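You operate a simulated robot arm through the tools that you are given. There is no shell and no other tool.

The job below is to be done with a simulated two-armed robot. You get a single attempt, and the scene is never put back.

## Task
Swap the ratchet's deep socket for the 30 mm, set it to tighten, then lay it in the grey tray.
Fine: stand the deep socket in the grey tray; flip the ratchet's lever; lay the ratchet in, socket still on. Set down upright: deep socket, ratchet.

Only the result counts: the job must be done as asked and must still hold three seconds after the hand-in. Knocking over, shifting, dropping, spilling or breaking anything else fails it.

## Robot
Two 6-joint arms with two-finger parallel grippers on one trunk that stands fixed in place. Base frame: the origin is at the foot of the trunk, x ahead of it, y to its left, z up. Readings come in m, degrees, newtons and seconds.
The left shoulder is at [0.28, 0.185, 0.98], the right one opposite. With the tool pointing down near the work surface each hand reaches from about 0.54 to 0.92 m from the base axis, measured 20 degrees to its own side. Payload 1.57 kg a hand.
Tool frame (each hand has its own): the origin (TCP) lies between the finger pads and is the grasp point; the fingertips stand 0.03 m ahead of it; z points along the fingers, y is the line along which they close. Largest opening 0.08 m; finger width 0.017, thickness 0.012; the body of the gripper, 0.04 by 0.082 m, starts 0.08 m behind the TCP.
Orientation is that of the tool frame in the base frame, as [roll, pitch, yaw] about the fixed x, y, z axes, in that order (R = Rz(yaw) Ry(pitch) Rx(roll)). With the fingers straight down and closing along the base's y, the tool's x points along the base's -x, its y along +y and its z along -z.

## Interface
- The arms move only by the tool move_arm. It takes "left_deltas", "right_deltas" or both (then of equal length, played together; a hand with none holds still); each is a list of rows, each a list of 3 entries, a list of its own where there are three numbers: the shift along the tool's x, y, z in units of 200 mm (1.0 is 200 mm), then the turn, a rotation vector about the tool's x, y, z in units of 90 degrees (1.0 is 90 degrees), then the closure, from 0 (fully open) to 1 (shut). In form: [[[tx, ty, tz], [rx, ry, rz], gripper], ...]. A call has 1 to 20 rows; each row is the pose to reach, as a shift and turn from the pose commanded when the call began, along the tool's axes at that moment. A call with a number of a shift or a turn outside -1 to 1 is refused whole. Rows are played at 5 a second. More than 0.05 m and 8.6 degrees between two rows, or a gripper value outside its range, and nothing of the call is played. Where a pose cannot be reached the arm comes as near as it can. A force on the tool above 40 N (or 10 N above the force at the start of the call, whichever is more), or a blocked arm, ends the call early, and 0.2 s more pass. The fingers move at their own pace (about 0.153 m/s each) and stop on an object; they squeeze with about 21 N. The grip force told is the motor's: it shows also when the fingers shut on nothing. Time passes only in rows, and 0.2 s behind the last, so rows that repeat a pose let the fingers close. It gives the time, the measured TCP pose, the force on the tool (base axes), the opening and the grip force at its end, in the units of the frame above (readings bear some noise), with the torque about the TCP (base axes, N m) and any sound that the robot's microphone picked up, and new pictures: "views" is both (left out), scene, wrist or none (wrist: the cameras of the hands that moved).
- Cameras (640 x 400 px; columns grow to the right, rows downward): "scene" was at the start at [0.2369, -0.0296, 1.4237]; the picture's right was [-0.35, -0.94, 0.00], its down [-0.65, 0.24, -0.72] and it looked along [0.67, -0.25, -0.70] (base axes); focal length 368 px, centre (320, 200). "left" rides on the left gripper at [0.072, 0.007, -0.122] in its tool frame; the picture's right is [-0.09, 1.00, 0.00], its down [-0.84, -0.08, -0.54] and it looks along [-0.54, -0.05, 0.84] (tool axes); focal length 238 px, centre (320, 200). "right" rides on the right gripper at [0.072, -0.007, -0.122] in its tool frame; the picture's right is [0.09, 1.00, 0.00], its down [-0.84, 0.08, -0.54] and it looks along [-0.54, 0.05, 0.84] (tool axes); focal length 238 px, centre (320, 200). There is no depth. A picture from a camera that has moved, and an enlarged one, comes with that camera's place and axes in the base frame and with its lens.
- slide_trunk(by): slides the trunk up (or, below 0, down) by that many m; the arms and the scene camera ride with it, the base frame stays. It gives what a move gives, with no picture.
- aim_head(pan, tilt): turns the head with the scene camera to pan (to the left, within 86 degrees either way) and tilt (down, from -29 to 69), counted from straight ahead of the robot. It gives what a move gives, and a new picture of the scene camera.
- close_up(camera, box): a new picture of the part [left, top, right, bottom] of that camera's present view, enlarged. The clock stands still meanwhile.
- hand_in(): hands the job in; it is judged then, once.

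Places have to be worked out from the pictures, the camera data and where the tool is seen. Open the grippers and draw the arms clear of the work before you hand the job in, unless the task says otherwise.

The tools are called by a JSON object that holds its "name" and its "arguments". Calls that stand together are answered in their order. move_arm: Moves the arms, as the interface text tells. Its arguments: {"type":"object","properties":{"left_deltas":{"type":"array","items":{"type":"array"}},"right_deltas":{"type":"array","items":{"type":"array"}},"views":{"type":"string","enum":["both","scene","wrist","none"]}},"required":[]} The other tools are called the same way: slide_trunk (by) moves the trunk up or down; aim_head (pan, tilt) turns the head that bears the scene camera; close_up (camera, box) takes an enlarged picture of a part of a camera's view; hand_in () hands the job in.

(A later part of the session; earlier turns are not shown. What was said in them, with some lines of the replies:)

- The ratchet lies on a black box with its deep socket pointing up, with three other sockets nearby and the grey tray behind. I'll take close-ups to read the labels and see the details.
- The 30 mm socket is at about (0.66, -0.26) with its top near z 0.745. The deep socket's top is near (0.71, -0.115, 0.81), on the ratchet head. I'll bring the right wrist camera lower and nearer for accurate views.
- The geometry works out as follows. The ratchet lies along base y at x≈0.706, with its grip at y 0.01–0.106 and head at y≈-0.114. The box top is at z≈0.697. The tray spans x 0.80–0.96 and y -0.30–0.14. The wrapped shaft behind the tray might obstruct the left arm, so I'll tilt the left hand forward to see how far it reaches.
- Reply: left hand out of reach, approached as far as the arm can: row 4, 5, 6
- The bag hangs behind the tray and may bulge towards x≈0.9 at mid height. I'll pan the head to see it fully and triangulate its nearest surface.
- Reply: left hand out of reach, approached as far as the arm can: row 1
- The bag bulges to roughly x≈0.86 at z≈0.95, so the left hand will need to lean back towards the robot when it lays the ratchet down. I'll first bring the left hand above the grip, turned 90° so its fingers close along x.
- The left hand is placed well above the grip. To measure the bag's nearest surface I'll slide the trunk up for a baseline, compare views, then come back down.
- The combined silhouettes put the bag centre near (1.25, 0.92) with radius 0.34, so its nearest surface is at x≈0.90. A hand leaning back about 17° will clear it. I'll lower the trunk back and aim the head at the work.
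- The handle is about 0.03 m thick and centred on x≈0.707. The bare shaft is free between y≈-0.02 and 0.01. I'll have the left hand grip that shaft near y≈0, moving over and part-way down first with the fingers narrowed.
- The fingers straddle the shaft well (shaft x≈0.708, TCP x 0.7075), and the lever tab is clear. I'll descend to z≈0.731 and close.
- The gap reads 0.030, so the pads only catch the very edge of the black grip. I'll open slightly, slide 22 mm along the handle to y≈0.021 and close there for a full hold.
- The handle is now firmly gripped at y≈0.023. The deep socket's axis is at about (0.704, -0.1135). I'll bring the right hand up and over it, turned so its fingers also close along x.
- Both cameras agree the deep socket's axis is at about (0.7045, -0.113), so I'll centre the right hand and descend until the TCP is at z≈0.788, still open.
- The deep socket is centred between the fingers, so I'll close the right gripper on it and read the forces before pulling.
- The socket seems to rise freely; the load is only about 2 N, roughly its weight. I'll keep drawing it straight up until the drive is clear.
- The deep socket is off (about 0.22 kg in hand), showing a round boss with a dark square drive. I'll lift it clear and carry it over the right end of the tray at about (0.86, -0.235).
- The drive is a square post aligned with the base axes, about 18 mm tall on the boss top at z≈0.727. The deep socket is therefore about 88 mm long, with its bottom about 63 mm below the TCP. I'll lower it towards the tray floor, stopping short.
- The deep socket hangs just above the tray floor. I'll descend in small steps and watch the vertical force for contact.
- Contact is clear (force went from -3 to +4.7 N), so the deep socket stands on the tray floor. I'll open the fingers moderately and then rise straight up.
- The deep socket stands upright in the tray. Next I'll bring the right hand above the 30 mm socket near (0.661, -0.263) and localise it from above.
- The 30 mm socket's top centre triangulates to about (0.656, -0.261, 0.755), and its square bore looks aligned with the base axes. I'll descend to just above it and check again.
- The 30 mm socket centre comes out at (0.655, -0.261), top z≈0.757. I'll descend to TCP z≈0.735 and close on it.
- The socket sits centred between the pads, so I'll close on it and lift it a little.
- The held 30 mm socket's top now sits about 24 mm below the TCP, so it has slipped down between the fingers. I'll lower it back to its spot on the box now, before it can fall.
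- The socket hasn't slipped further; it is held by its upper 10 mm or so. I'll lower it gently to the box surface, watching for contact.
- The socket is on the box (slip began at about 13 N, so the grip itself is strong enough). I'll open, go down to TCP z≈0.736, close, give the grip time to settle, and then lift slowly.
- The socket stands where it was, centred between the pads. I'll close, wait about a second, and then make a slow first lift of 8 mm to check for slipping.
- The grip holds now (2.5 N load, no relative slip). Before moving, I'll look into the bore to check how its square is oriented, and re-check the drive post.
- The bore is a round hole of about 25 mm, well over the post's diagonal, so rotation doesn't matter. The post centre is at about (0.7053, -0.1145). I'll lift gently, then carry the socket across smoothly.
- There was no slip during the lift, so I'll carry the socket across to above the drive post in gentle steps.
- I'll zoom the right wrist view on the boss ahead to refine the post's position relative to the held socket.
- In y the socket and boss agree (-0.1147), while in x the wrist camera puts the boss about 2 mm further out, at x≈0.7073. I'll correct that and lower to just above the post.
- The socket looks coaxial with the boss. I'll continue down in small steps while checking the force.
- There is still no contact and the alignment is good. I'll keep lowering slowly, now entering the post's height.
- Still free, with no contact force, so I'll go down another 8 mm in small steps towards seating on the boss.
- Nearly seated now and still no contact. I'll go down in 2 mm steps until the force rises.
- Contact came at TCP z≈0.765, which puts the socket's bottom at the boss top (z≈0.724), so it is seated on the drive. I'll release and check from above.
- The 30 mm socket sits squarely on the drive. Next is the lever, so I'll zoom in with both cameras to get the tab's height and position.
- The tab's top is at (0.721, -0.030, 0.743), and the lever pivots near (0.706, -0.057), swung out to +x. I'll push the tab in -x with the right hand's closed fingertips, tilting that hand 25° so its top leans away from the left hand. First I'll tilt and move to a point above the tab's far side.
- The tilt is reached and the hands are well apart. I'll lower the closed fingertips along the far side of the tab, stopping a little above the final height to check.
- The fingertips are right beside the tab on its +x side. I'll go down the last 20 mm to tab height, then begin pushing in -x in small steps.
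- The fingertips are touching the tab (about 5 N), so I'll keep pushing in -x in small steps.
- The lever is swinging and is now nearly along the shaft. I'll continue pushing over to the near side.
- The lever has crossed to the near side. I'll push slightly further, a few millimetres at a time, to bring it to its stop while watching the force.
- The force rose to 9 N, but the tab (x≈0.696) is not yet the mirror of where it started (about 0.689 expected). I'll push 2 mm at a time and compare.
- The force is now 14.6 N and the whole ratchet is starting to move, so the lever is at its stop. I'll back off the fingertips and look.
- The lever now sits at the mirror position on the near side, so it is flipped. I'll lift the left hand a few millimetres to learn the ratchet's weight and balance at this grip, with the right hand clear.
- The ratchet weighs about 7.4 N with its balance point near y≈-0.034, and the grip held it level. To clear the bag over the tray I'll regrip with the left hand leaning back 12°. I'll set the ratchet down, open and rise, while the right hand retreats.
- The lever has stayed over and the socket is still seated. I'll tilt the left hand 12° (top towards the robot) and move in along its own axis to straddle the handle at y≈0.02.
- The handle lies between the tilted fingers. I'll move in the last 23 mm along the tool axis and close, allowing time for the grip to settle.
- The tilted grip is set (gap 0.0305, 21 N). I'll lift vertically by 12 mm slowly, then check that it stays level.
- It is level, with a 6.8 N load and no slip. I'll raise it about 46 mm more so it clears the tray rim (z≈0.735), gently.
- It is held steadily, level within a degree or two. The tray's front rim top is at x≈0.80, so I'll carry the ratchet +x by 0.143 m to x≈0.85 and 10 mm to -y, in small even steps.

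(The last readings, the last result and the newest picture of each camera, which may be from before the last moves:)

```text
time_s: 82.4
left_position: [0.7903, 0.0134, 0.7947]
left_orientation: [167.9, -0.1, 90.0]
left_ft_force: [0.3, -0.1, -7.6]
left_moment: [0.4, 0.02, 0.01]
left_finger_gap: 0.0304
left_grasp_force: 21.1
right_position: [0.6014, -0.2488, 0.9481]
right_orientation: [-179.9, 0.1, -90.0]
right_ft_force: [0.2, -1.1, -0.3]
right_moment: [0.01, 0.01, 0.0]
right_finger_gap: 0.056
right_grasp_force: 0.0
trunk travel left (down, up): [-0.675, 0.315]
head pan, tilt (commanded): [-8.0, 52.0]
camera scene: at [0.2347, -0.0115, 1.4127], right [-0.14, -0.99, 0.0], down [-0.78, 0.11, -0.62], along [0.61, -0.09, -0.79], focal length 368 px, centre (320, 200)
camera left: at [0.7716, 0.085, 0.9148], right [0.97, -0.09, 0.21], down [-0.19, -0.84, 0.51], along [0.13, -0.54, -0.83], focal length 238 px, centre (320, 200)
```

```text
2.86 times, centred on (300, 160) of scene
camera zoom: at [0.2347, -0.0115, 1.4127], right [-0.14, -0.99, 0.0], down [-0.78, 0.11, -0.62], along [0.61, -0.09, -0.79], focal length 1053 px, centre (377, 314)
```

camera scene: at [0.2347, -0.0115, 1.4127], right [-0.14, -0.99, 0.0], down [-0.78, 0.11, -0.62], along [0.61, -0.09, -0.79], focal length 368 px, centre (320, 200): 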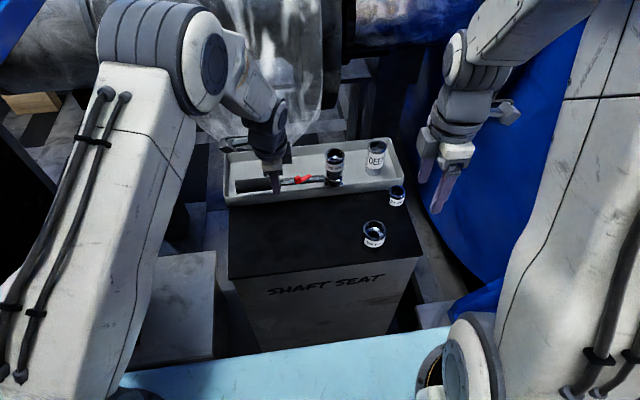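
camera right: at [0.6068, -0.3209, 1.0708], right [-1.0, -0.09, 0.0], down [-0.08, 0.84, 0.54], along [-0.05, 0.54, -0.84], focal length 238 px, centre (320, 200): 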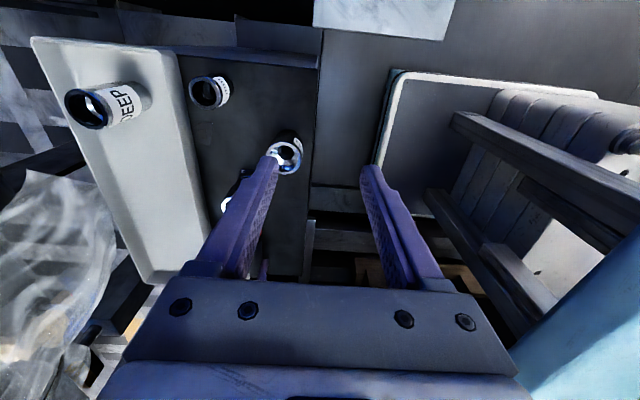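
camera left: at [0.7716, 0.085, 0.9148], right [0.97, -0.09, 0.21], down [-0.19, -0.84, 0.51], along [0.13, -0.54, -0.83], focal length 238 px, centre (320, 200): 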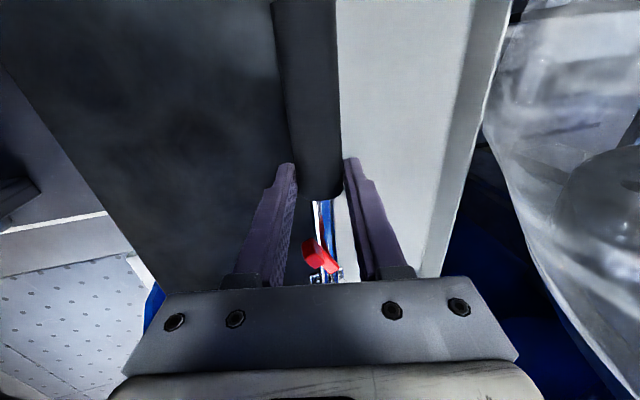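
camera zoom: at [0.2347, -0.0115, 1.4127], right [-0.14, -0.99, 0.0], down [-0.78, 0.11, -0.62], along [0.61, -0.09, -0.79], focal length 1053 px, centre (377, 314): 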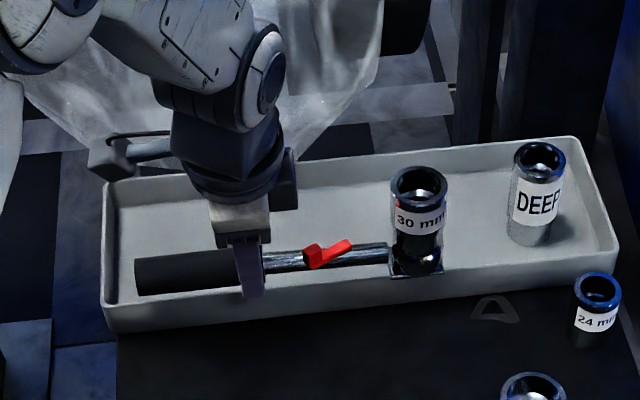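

The ratchet is over the tray's front part and hanging level. I'll continue +x in two careful stages, watching for any unexpected contact force from the bag side.

{"name": "move_arm", "arguments": {"left_deltas": [[[-0.004, 0.035, 0.0074], [0, 0, 0], 1.0], [[-0.008, 0.085, 0.018], [0, 0, 0], 1.0], [[-0.012, 0.135, 0.0286], [0, 0, 0], 1.0], [[-0.015, 0.17, 0.036], [0, 0, 0], 1.0], [[-0.015, 0.17, 0.036], [0, 0, 0], 1.0]], "views": "both"}}

{"name": "close_up", "arguments": {"camera": "scene", "box": [200, 60, 400, 230]}}

```text
time_s: 83.6
left_position: [0.8238, 0.011, 0.7937]
left_orientation: [168.1, 0.1, 89.9]
left_ft_force: [-0.2, 0.6, -7.8]
left_moment: [0.39, 0.04, 0.0]
left_finger_gap: 0.0304
left_grasp_force: 21.2
right_position: [0.6, -0.2474, 0.9494]
right_orientation: [-180.0, 0.0, -90.0]
right_ft_force: [0.2, -0.6, 0.5]
right_moment: [0.01, 0.01, -0.01]
right_finger_gap: 0.0563
right_grasp_force: 0.1
trunk travel left (down, up): [-0.675, 0.315]
head pan, tilt (commanded): [-8.0, 52.0]
camera scene: at [0.2347, -0.0115, 1.4127], right [-0.14, -0.99, 0.0], down [-0.78, 0.11, -0.62], along [0.61, -0.09, -0.79], focal length 368 px, centre (320, 200)
camera left: at [0.8068, 0.0823, 0.9146], right [0.97, -0.09, 0.21], down [-0.19, -0.84, 0.51], along [0.12, -0.54, -0.83], focal length 238 px, centre (320, 200)
```

scene: 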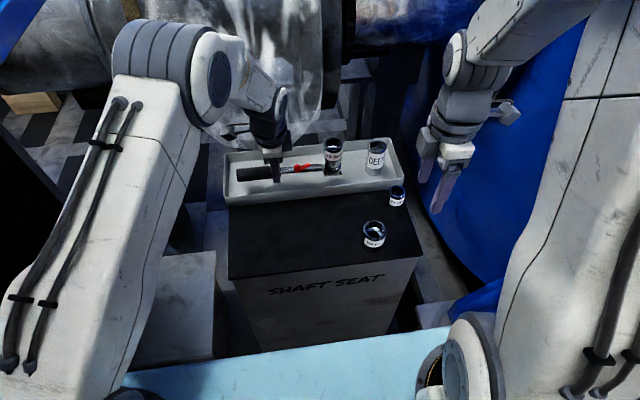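
left: 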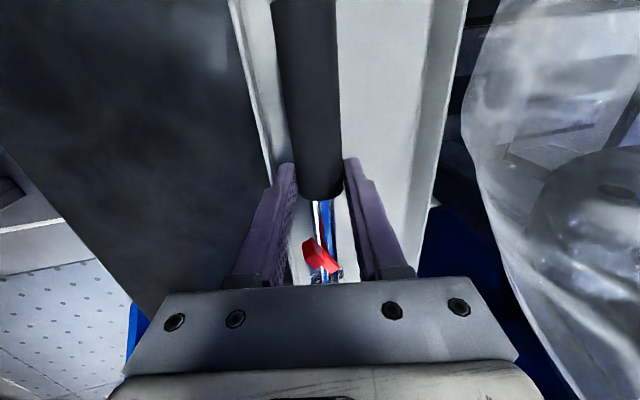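

```text
2.35 times, centred on (300, 145) of scene
camera zoom: at [0.2347, -0.0115, 1.4127], right [-0.14, -0.99, 0.0], down [-0.78, 0.11, -0.62], along [0.61, -0.09, -0.79], focal length 867 px, centre (367, 329)
```

zoom: 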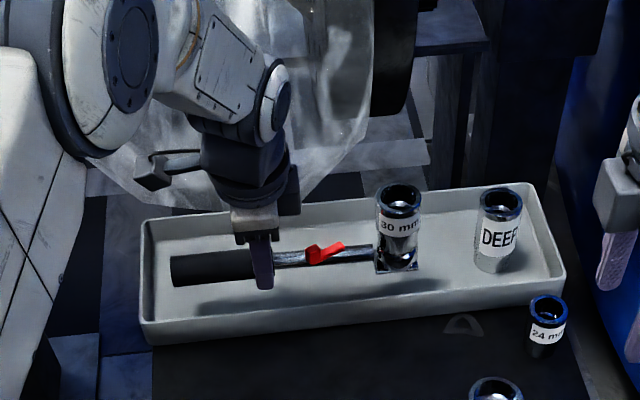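

There is no contact and the load is unchanged. I'll do the last 22 mm in +x, then lower by about 40 mm, staying just short of the tray floor.

{"name": "move_arm", "arguments": {"left_deltas": [[[0, 0.03, 0.0064], [0, 0, 0], 1.0], [[0, 0.07, 0.0149], [0, 0, 0], 1.0], [[0, 0.102, 0.0217], [0, 0, 0], 1.0], [[0, 0.102, 0.0217], [0, 0, 0], 1.0], [[0, 0.0978, 0.0413], [0, 0, 0], 1.0], [[0, 0.0915, 0.0706], [0, 0, 0], 1.0], [[0, 0.0843, 0.1048], [0, 0, 0], 1.0], [[0, 0.077, 0.139], [0, 0, 0], 1.0], [[0, 0.0697, 0.1732], [0, 0, 0], 1.0], [[0, 0.0635, 0.2026], [0, 0, 0], 1.0], [[0, 0.0604, 0.2173], [0, 0, 0], 1.0], [[0, 0.0604, 0.2173], [0, 0, 0], 1.0]], "views": "both"}}

{"name": "close_up", "arguments": {"camera": "scene", "box": [200, 60, 400, 230]}}

{"name": "close_up", "arguments": {"camera": "left", "box": [200, 100, 440, 290]}}

```text
time_s: 86.2
left_position: [0.8448, 0.0106, 0.7535]
left_orientation: [168.0, 0.1, 90.0]
left_ft_force: [-0.6, 0.2, -7.9]
left_moment: [0.46, 0.05, 0.02]
left_finger_gap: 0.0309
left_grasp_force: 21.4
right_position: [0.6008, -0.2489, 0.9496]
right_orientation: [179.9, 0.0, -90.0]
right_ft_force: [0.1, -0.2, -0.2]
right_moment: [-0.01, -0.02, 0.01]
right_finger_gap: 0.0562
right_grasp_force: 0.1
trunk travel left (down, up): [-0.675, 0.315]
head pan, tilt (commanded): [-8.0, 52.0]
camera scene: at [0.2347, -0.0115, 1.4127], right [-0.14, -0.99, 0.0], down [-0.78, 0.11, -0.62], along [0.61, -0.09, -0.79], focal length 368 px, centre (320, 200)
camera left: at [0.8275, 0.082, 0.8749], right [0.97, -0.09, 0.21], down [-0.19, -0.84, 0.51], along [0.13, -0.54, -0.83], focal length 238 px, centre (320, 200)
```

scene: 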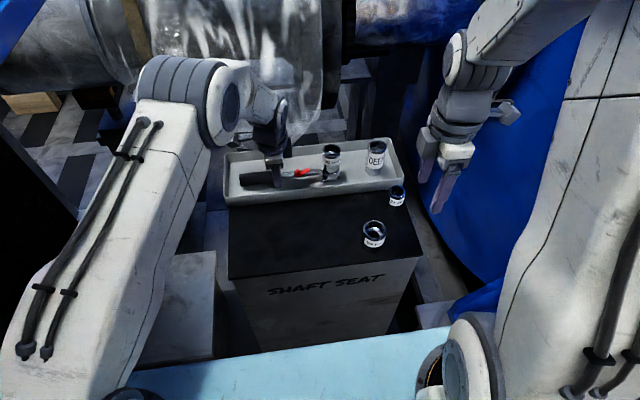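
left: 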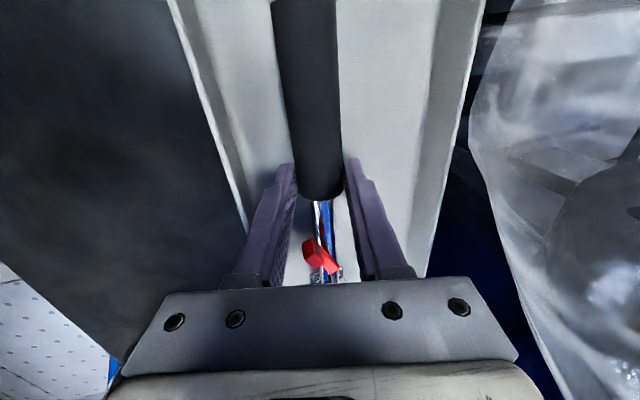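

```text
2.35 times, centred on (300, 145) of scene
camera zoom: at [0.2347, -0.0115, 1.4127], right [-0.14, -0.99, 0.0], down [-0.78, 0.11, -0.62], along [0.61, -0.09, -0.79], focal length 867 px, centre (367, 329)
```

zoom: 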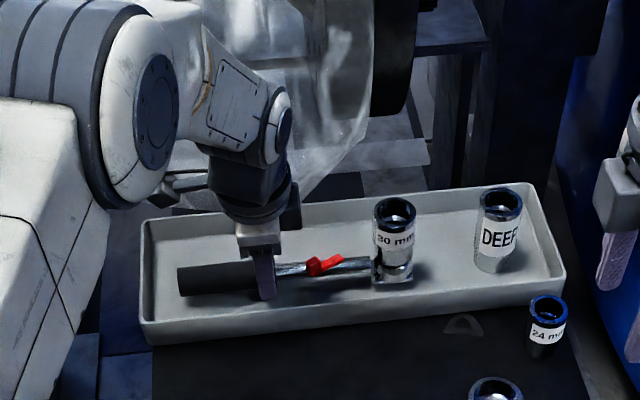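

```text
2.11 times, centred on (320, 195) of left
camera zoom: at [0.8275, 0.082, 0.8749], right [0.97, -0.09, 0.21], down [-0.19, -0.84, 0.51], along [0.13, -0.54, -0.83], focal length 502 px, centre (320, 210)
```

zoom: 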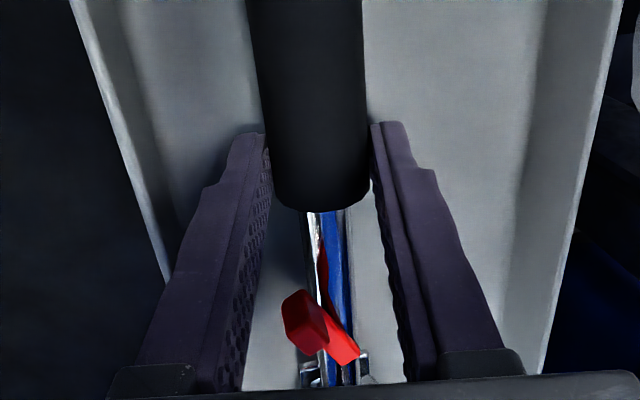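

The ratchet hangs about 10 mm above the tray floor, clear of both walls. I'll lower the last bit in small steps and watch for contact.

{"name": "move_arm", "arguments": {"left_deltas": [[[0, -0.0026, 0.0122], [0, 0, 0], 1.0], [[0, -0.0052, 0.0245], [0, 0, 0], 1.0], [[0, -0.0073, 0.0342], [0, 0, 0], 1.0], [[0, -0.0073, 0.0342], [0, 0, 0], 1.0]], "views": "none"}}

{"name": "move_arm", "arguments": {"left_deltas": [[[0, -0.001, 0.0049], [0, 0, 0], 1.0], [[0, -0.002, 0.0098], [0, 0, 0], 1.0], [[0, -0.002, 0.0098], [0, 0, 0], 1.0]], "views": "none"}}

{"name": "close_up", "arguments": {"camera": "scene", "box": [220, 120, 400, 220]}}

```text
time_s: 87.2
left_position: [0.8451, 0.0105, 0.7476]
left_orientation: [168.0, 0.0, 90.0]
left_ft_force: [-0.3, -0.1, -8.5]
left_moment: [0.38, 0.01, -0.01]
left_finger_gap: 0.0306
left_grasp_force: 20.7
right_position: [0.601, -0.2482, 0.9485]
right_orientation: [180.0, 0.0, -90.0]
right_ft_force: [0.0, -0.6, -0.3]
right_moment: [0.02, 0.0, -0.01]
right_finger_gap: 0.0559
right_grasp_force: 0.0
trunk travel left (down, up): [-0.675, 0.315]
head pan, tilt (commanded): [-8.0, 52.0]
```

```text
time_s: 88.0
left_position: [0.8451, 0.0102, 0.7456]
left_orientation: [168.0, 0.0, 90.1]
left_ft_force: [-0.6, 0.4, -7.6]
left_moment: [0.41, 0.0, 0.03]
left_finger_gap: 0.0307
left_grasp_force: 21.5
right_position: [0.601, -0.2484, 0.9492]
right_orientation: [-179.9, 0.0, -90.1]
right_ft_force: [0.5, 0.4, 0.2]
right_moment: [0.01, 0.0, -0.01]
right_finger_gap: 0.0559
right_grasp_force: 0.1
trunk travel left (down, up): [-0.675, 0.315]
head pan, tilt (commanded): [-8.0, 52.0]
```

```text
3.56 times, centred on (310, 170) of scene
camera zoom: at [0.2347, -0.0115, 1.4127], right [-0.14, -0.99, 0.0], down [-0.78, 0.11, -0.62], along [0.61, -0.09, -0.79], focal length 1310 px, centre (356, 307)
```

zoom: 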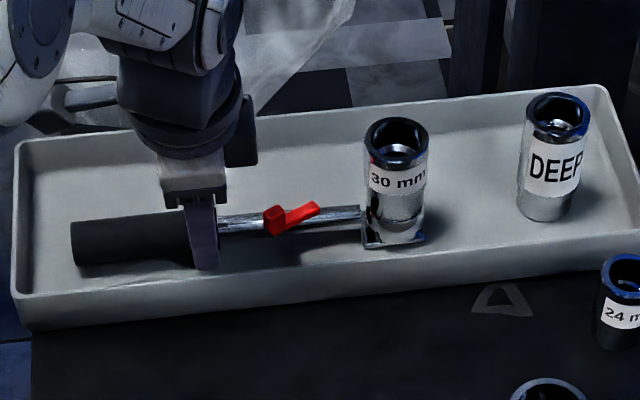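

No contact yet, so I'll keep lowering in 2 mm steps.

{"name": "move_arm", "arguments": {"left_deltas": [[[0, -0.001, 0.0049], [0, 0, 0], 1.0], [[0, -0.002, 0.0098], [0, 0, 0], 1.0], [[0, -0.002, 0.0098], [0, 0, 0], 1.0]], "views": "none"}}

{"name": "move_arm", "arguments": {"left_deltas": [[[0, -0.001, 0.0049], [0, 0, 0], 1.0], [[0, -0.002, 0.0098], [0, 0, 0], 1.0], [[0, -0.002, 0.0098], [0, 0, 0], 1.0]], "views": "none"}}

```text
time_s: 88.8
left_position: [0.8448, 0.0107, 0.7426]
left_orientation: [167.9, 0.1, 90.0]
left_ft_force: [-0.5, 0.2, -5.9]
left_moment: [0.27, 0.02, -0.02]
left_finger_gap: 0.0307
left_grasp_force: 21.0
right_position: [0.6013, -0.248, 0.9479]
right_orientation: [-180.0, 0.0, -90.0]
right_ft_force: [-1.0, 1.2, -0.6]
right_moment: [-0.01, 0.0, 0.0]
right_finger_gap: 0.056
right_grasp_force: 0.1
trunk travel left (down, up): [-0.675, 0.315]
head pan, tilt (commanded): [-8.0, 52.0]
```

```text
time_s: 89.6
left_position: [0.8464, 0.0113, 0.7414]
left_orientation: [167.9, 0.1, 89.9]
left_ft_force: [0.0, 1.9, 1.4]
left_moment: [-0.56, -0.04, -0.11]
left_finger_gap: 0.0306
left_grasp_force: 20.6
right_position: [0.601, -0.2485, 0.9477]
right_orientation: [179.9, 0.0, -90.0]
right_ft_force: [-0.7, 0.3, 0.5]
right_moment: [-0.04, -0.01, -0.04]
right_finger_gap: 0.056
right_grasp_force: 0.1
trunk travel left (down, up): [-0.675, 0.315]
head pan, tilt (commanded): [-8.0, 52.0]
```

The contact moment shows the head and handle now resting on the tray floor. I'll open the fingers a little to free the handle without pressing the tips into the floor, then look.

{"name": "move_arm", "arguments": {"left_deltas": [[[0, 0, 0], [0, 0, 0], 0.6], [[0, 0, 0], [0, 0, 0], 0.56], [[0, 0, -0.005], [0, 0, 0], 0.53], [[0, 0, -0.005], [0, 0, 0], 0.53], [[0, 0, -0.005], [0, 0, 0], 0.53]], "views": "wrist"}}

{"name": "close_up", "arguments": {"camera": "scene", "box": [220, 120, 400, 220]}}

{"name": "close_up", "arguments": {"camera": "left", "box": [200, 100, 440, 290]}}

```text
time_s: 90.8
left_position: [0.8454, 0.0094, 0.7413]
left_orientation: [168.0, 0.0, 90.0]
left_ft_force: [-0.4, 0.0, 0.1]
left_moment: [-0.02, -0.01, 0.0]
left_finger_gap: 0.0375
left_grasp_force: 0.1
right_position: [0.6014, -0.249, 0.9491]
right_orientation: [-179.9, 0.1, -90.0]
right_ft_force: [-0.4, 0.6, 0.2]
right_moment: [0.02, -0.03, 0.02]
right_finger_gap: 0.0561
right_grasp_force: 0.1
trunk travel left (down, up): [-0.675, 0.315]
head pan, tilt (commanded): [-8.0, 52.0]
camera left: at [0.8267, 0.0819, 0.8634], right [0.97, -0.09, 0.21], down [-0.19, -0.84, 0.51], along [0.13, -0.54, -0.83], focal length 238 px, centre (320, 200)
```

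left: 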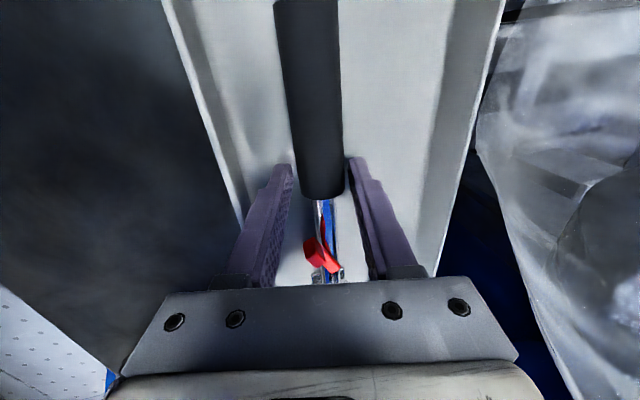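

```text
3.56 times, centred on (310, 170) of scene
camera zoom: at [0.2343, -0.0115, 1.4128], right [-0.14, -0.99, 0.0], down [-0.78, 0.11, -0.62], along [0.61, -0.09, -0.79], focal length 1310 px, centre (356, 307)
```

zoom: 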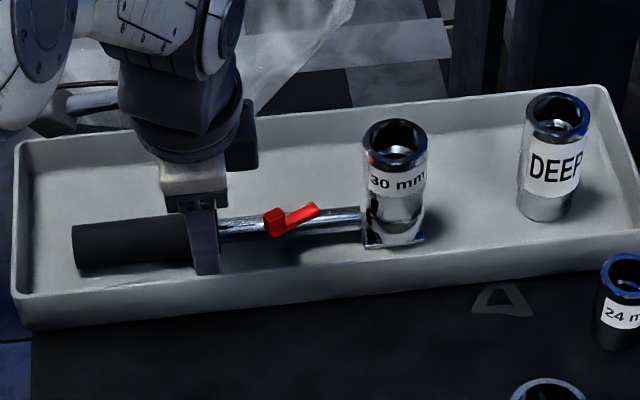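

```text
2.11 times, centred on (320, 195) of left
camera zoom: at [0.8267, 0.0819, 0.8634], right [0.97, -0.09, 0.21], down [-0.19, -0.84, 0.51], along [0.13, -0.54, -0.83], focal length 502 px, centre (320, 210)
```

zoom: 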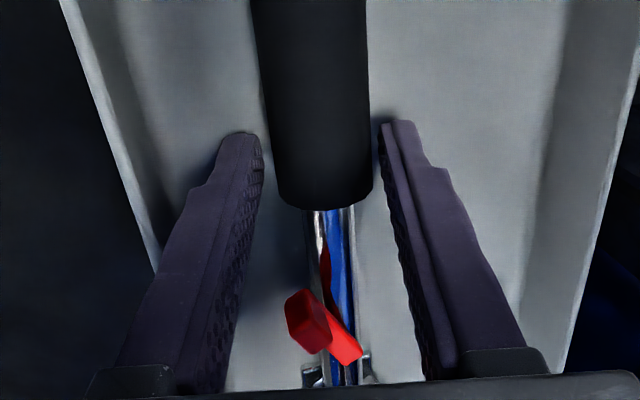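

The ratchet rests level in the tray with the socket up and the handle free between the fingers. I'll withdraw the left hand along its own axis, up and back towards the robot.

{"name": "move_arm", "arguments": {"left_deltas": [[[0, 0, -0.03], [0, 0, 0], 0.5], [[0, 0, -0.08], [0, 0, 0], 0.48], [[0, 0, -0.15], [0, 0, 0], 0.45], [[0, 0, -0.25], [0, 0, 0], 0.4], [[0, 0, -0.4], [0, 0, 0], 0.4], [[0, 0, -0.55], [0, 0, 0], 0.4], [[0, 0, -0.7], [0, 0, 0], 0.4], [[0, 0, -0.7], [0, 0, 0], 0.4]], "views": "both"}}

{"name": "close_up", "arguments": {"camera": "scene", "box": [220, 120, 400, 220]}}

{"name": "close_up", "arguments": {"camera": "left", "box": [200, 50, 440, 290]}}

```text
time_s: 92.6
left_position: [0.8163, 0.011, 0.8796]
left_orientation: [168.1, 0.0, 90.0]
left_ft_force: [-0.9, 0.2, 1.2]
left_moment: [-0.01, -0.01, -0.01]
left_finger_gap: 0.048
left_grasp_force: 0.0
right_position: [0.6004, -0.2491, 0.9491]
right_orientation: [179.9, -0.1, -90.0]
right_ft_force: [0.1, -0.1, -0.2]
right_moment: [0.0, 0.0, 0.03]
right_finger_gap: 0.056
right_grasp_force: 0.1
trunk travel left (down, up): [-0.675, 0.315]
head pan, tilt (commanded): [-8.0, 52.0]
camera scene: at [0.2342, -0.0115, 1.4128], right [-0.14, -0.99, 0.0], down [-0.78, 0.11, -0.62], along [0.61, -0.09, -0.79], focal length 368 px, centre (320, 200)
camera left: at [0.7982, 0.0821, 1.0004], right [0.97, -0.09, 0.21], down [-0.19, -0.84, 0.51], along [0.13, -0.54, -0.83], focal length 238 px, centre (320, 200)
```

scene: 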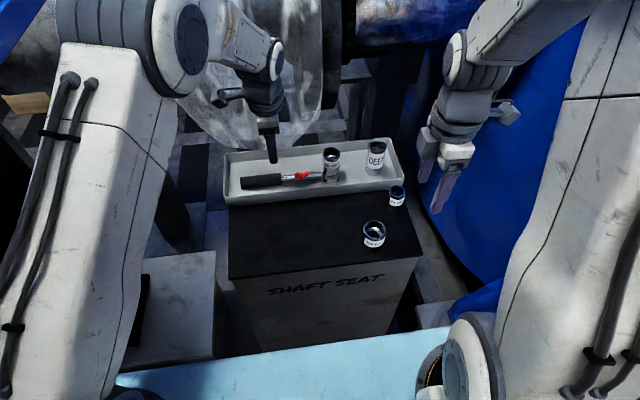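
left: 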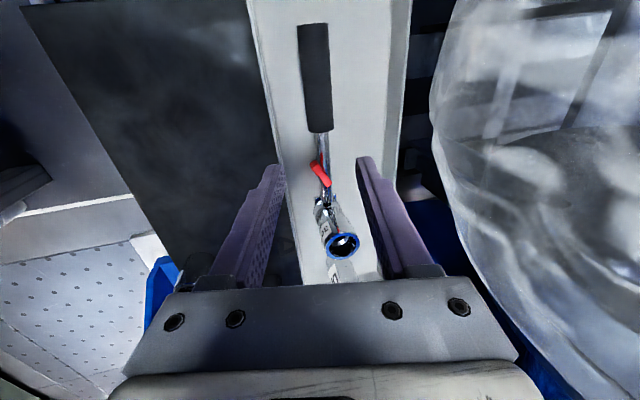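

```text
3.56 times, centred on (310, 170) of scene
camera zoom: at [0.2342, -0.0115, 1.4128], right [-0.14, -0.99, 0.0], down [-0.78, 0.11, -0.62], along [0.61, -0.09, -0.79], focal length 1310 px, centre (356, 307)
```

zoom: 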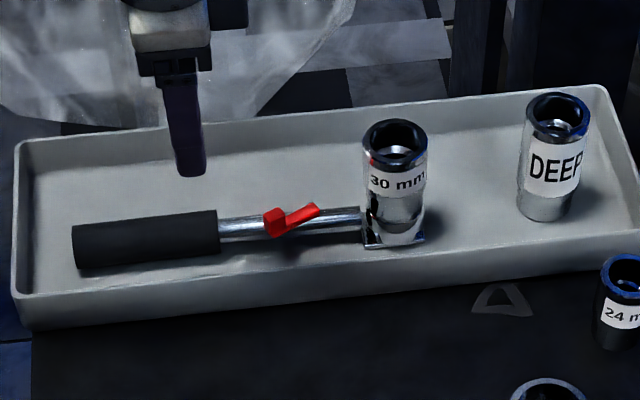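

```text
1.67 times, centred on (320, 170) of left
camera zoom: at [0.7982, 0.0821, 1.0004], right [0.97, -0.09, 0.21], down [-0.19, -0.84, 0.51], along [0.13, -0.54, -0.83], focal length 397 px, centre (320, 250)
```

zoom: 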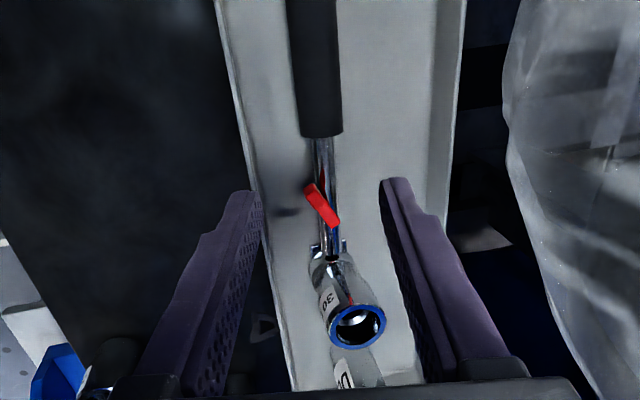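

The ratchet and deep socket are both in the tray, upright, with the lever on the flipped side. I'll draw both arms well clear, open the grippers and do a final inspection.

{"name": "move_arm", "arguments": {"left_deltas": [[[0.05, -0.1, -0.12], [0, 0, 0], 0.2], [[0.13, -0.25, -0.23], [0, 0, 0], 0.0], [[0.23, -0.4, -0.34], [0, 0, 0], 0.0], [[0.34, -0.55, -0.45], [0, 0, 0], 0.0], [[0.45, -0.67, -0.55], [0, 0, 0], 0.0], [[0.55, -0.78, -0.63], [0, 0, 0], 0.0], [[0.65, -0.874, -0.697], [0, 0, 0], 0.0], [[0.65, -0.874, -0.697], [0, 0, 0], 0.0]], "right_deltas": [[[0.04, 0.04, -0.1], [0, 0, 0], 0.0], [[0.08, 0.08, -0.2], [0, 0, 0], 0.0], [[0.12, 0.12, -0.3], [0, 0, 0], 0.0], [[0.17, 0.17, -0.4], [0, 0, 0], 0.0], [[0.22, 0.22, -0.45], [0, 0, 0], 0.0], [[0.25, 0.25, -0.5], [0, 0, 0], 0.0], [[0.25, 0.25, -0.5], [0, 0, 0], 0.0], [[0.25, 0.25, -0.5], [0, 0, 0], 0.0]], "views": "both"}}

{"name": "close_up", "arguments": {"camera": "scene", "box": [210, 120, 430, 260]}}

{"name": "close_up", "arguments": {"camera": "scene", "box": [270, 135, 360, 200]}}

```text
time_s: 94.4
left_position: [0.6138, 0.1407, 0.9792]
left_orientation: [167.9, 0.0, 90.1]
left_ft_force: [0.5, 0.2, -0.3]
left_moment: [-0.02, -0.04, 0.03]
left_finger_gap: 0.0801
left_grasp_force: 0.0
right_position: [0.5493, -0.2967, 1.0487]
right_orientation: [179.9, -0.1, -90.0]
right_ft_force: [0.5, 0.8, 0.3]
right_moment: [0.04, 0.0, 0.0]
right_finger_gap: 0.0799
right_grasp_force: 0.1
trunk travel left (down, up): [-0.675, 0.315]
head pan, tilt (commanded): [-8.0, 52.0]
camera scene: at [0.2341, -0.0114, 1.4128], right [-0.14, -0.99, 0.0], down [-0.78, 0.11, -0.62], along [0.61, -0.09, -0.79], focal length 368 px, centre (320, 200)
camera right: at [0.5561, -0.3696, 1.1703], right [-1.0, -0.09, 0.0], down [-0.08, 0.84, 0.54], along [-0.05, 0.54, -0.84], focal length 238 px, centre (320, 200)
camera left: at [0.5969, 0.2119, 1.1004], right [0.97, -0.09, 0.21], down [-0.19, -0.84, 0.51], along [0.13, -0.54, -0.83], focal length 238 px, centre (320, 200)
```

scene: 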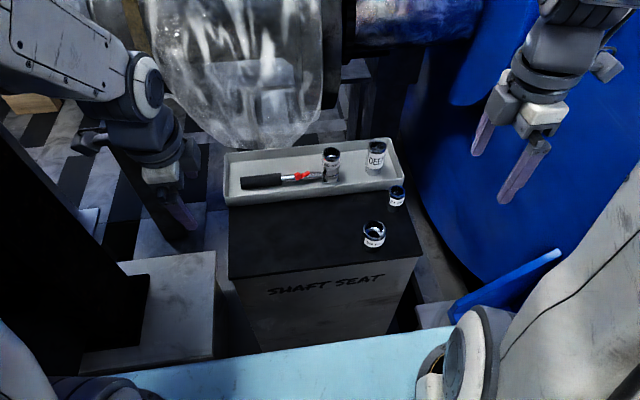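
right: 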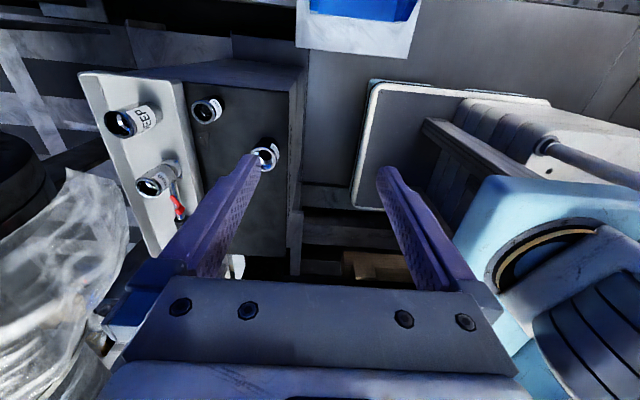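
left: 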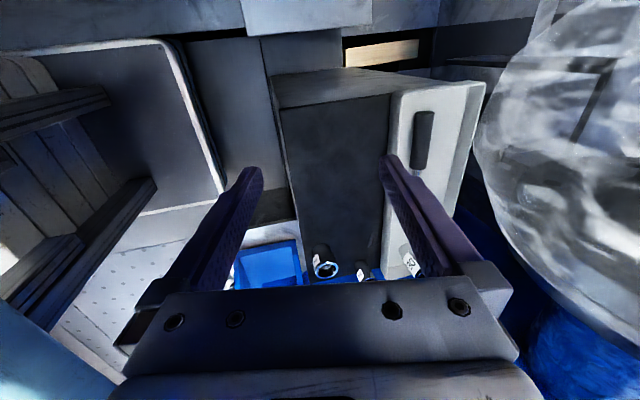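

```text
2.86 times, centred on (320, 190) of scene
camera zoom: at [0.2341, -0.0114, 1.4128], right [-0.14, -0.99, 0.0], down [-0.78, 0.11, -0.62], along [0.61, -0.09, -0.79], focal length 1053 px, centre (320, 229)
```

zoom: 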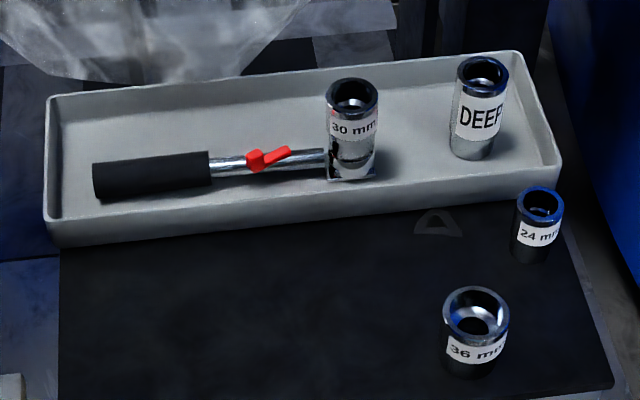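

```text
6.15 times, centred on (315, 168) of scene
camera zoom: at [0.2341, -0.0114, 1.4128], right [-0.14, -0.99, 0.0], down [-0.78, 0.11, -0.62], along [0.61, -0.09, -0.79], focal length 2268 px, centre (351, 400)
```

zoom: 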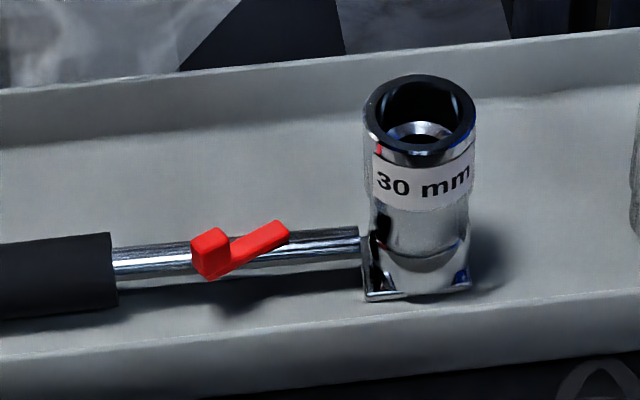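

Final check: the deep socket stands upright in the tray. The ratchet lies level beside it with the 30 mm socket seated on the drive. The lever is at about -29°, the mirror of its starting angle. The 24 mm and 36 mm sockets look untouched. Both grippers are open and clear, so I'm handing in.

{"name": "hand_in", "arguments": {}}

```text
The job is handed in.
```

The job is handed in, but the tool gave no verdict on whether it passed.

- **Deep socket:** it came off the drive and stands upright at the right end of the grey tray.
- **30 mm socket:** it is seated on the drive; its top sits where its length says it should. On the first lift it slipped down in the fingers, so I set it back on its spot on the box and regripped. It did not drop.
- **Lever:** I pushed it over to its stop on the other side. It now sits at about -29°, against +29° at the start. I saw no marking for the tighten direction, so I followed your instruction to flip it.
- **Ratchet:** it lies level in the tray with the socket up and still on.

In the last pictures the 24 mm and 36 mm sockets looked undisturbed. I saw no sign that the left hand touched the wrapped shaft behind the tray. Both grippers are open and both arms were drawn clear before I handed in.
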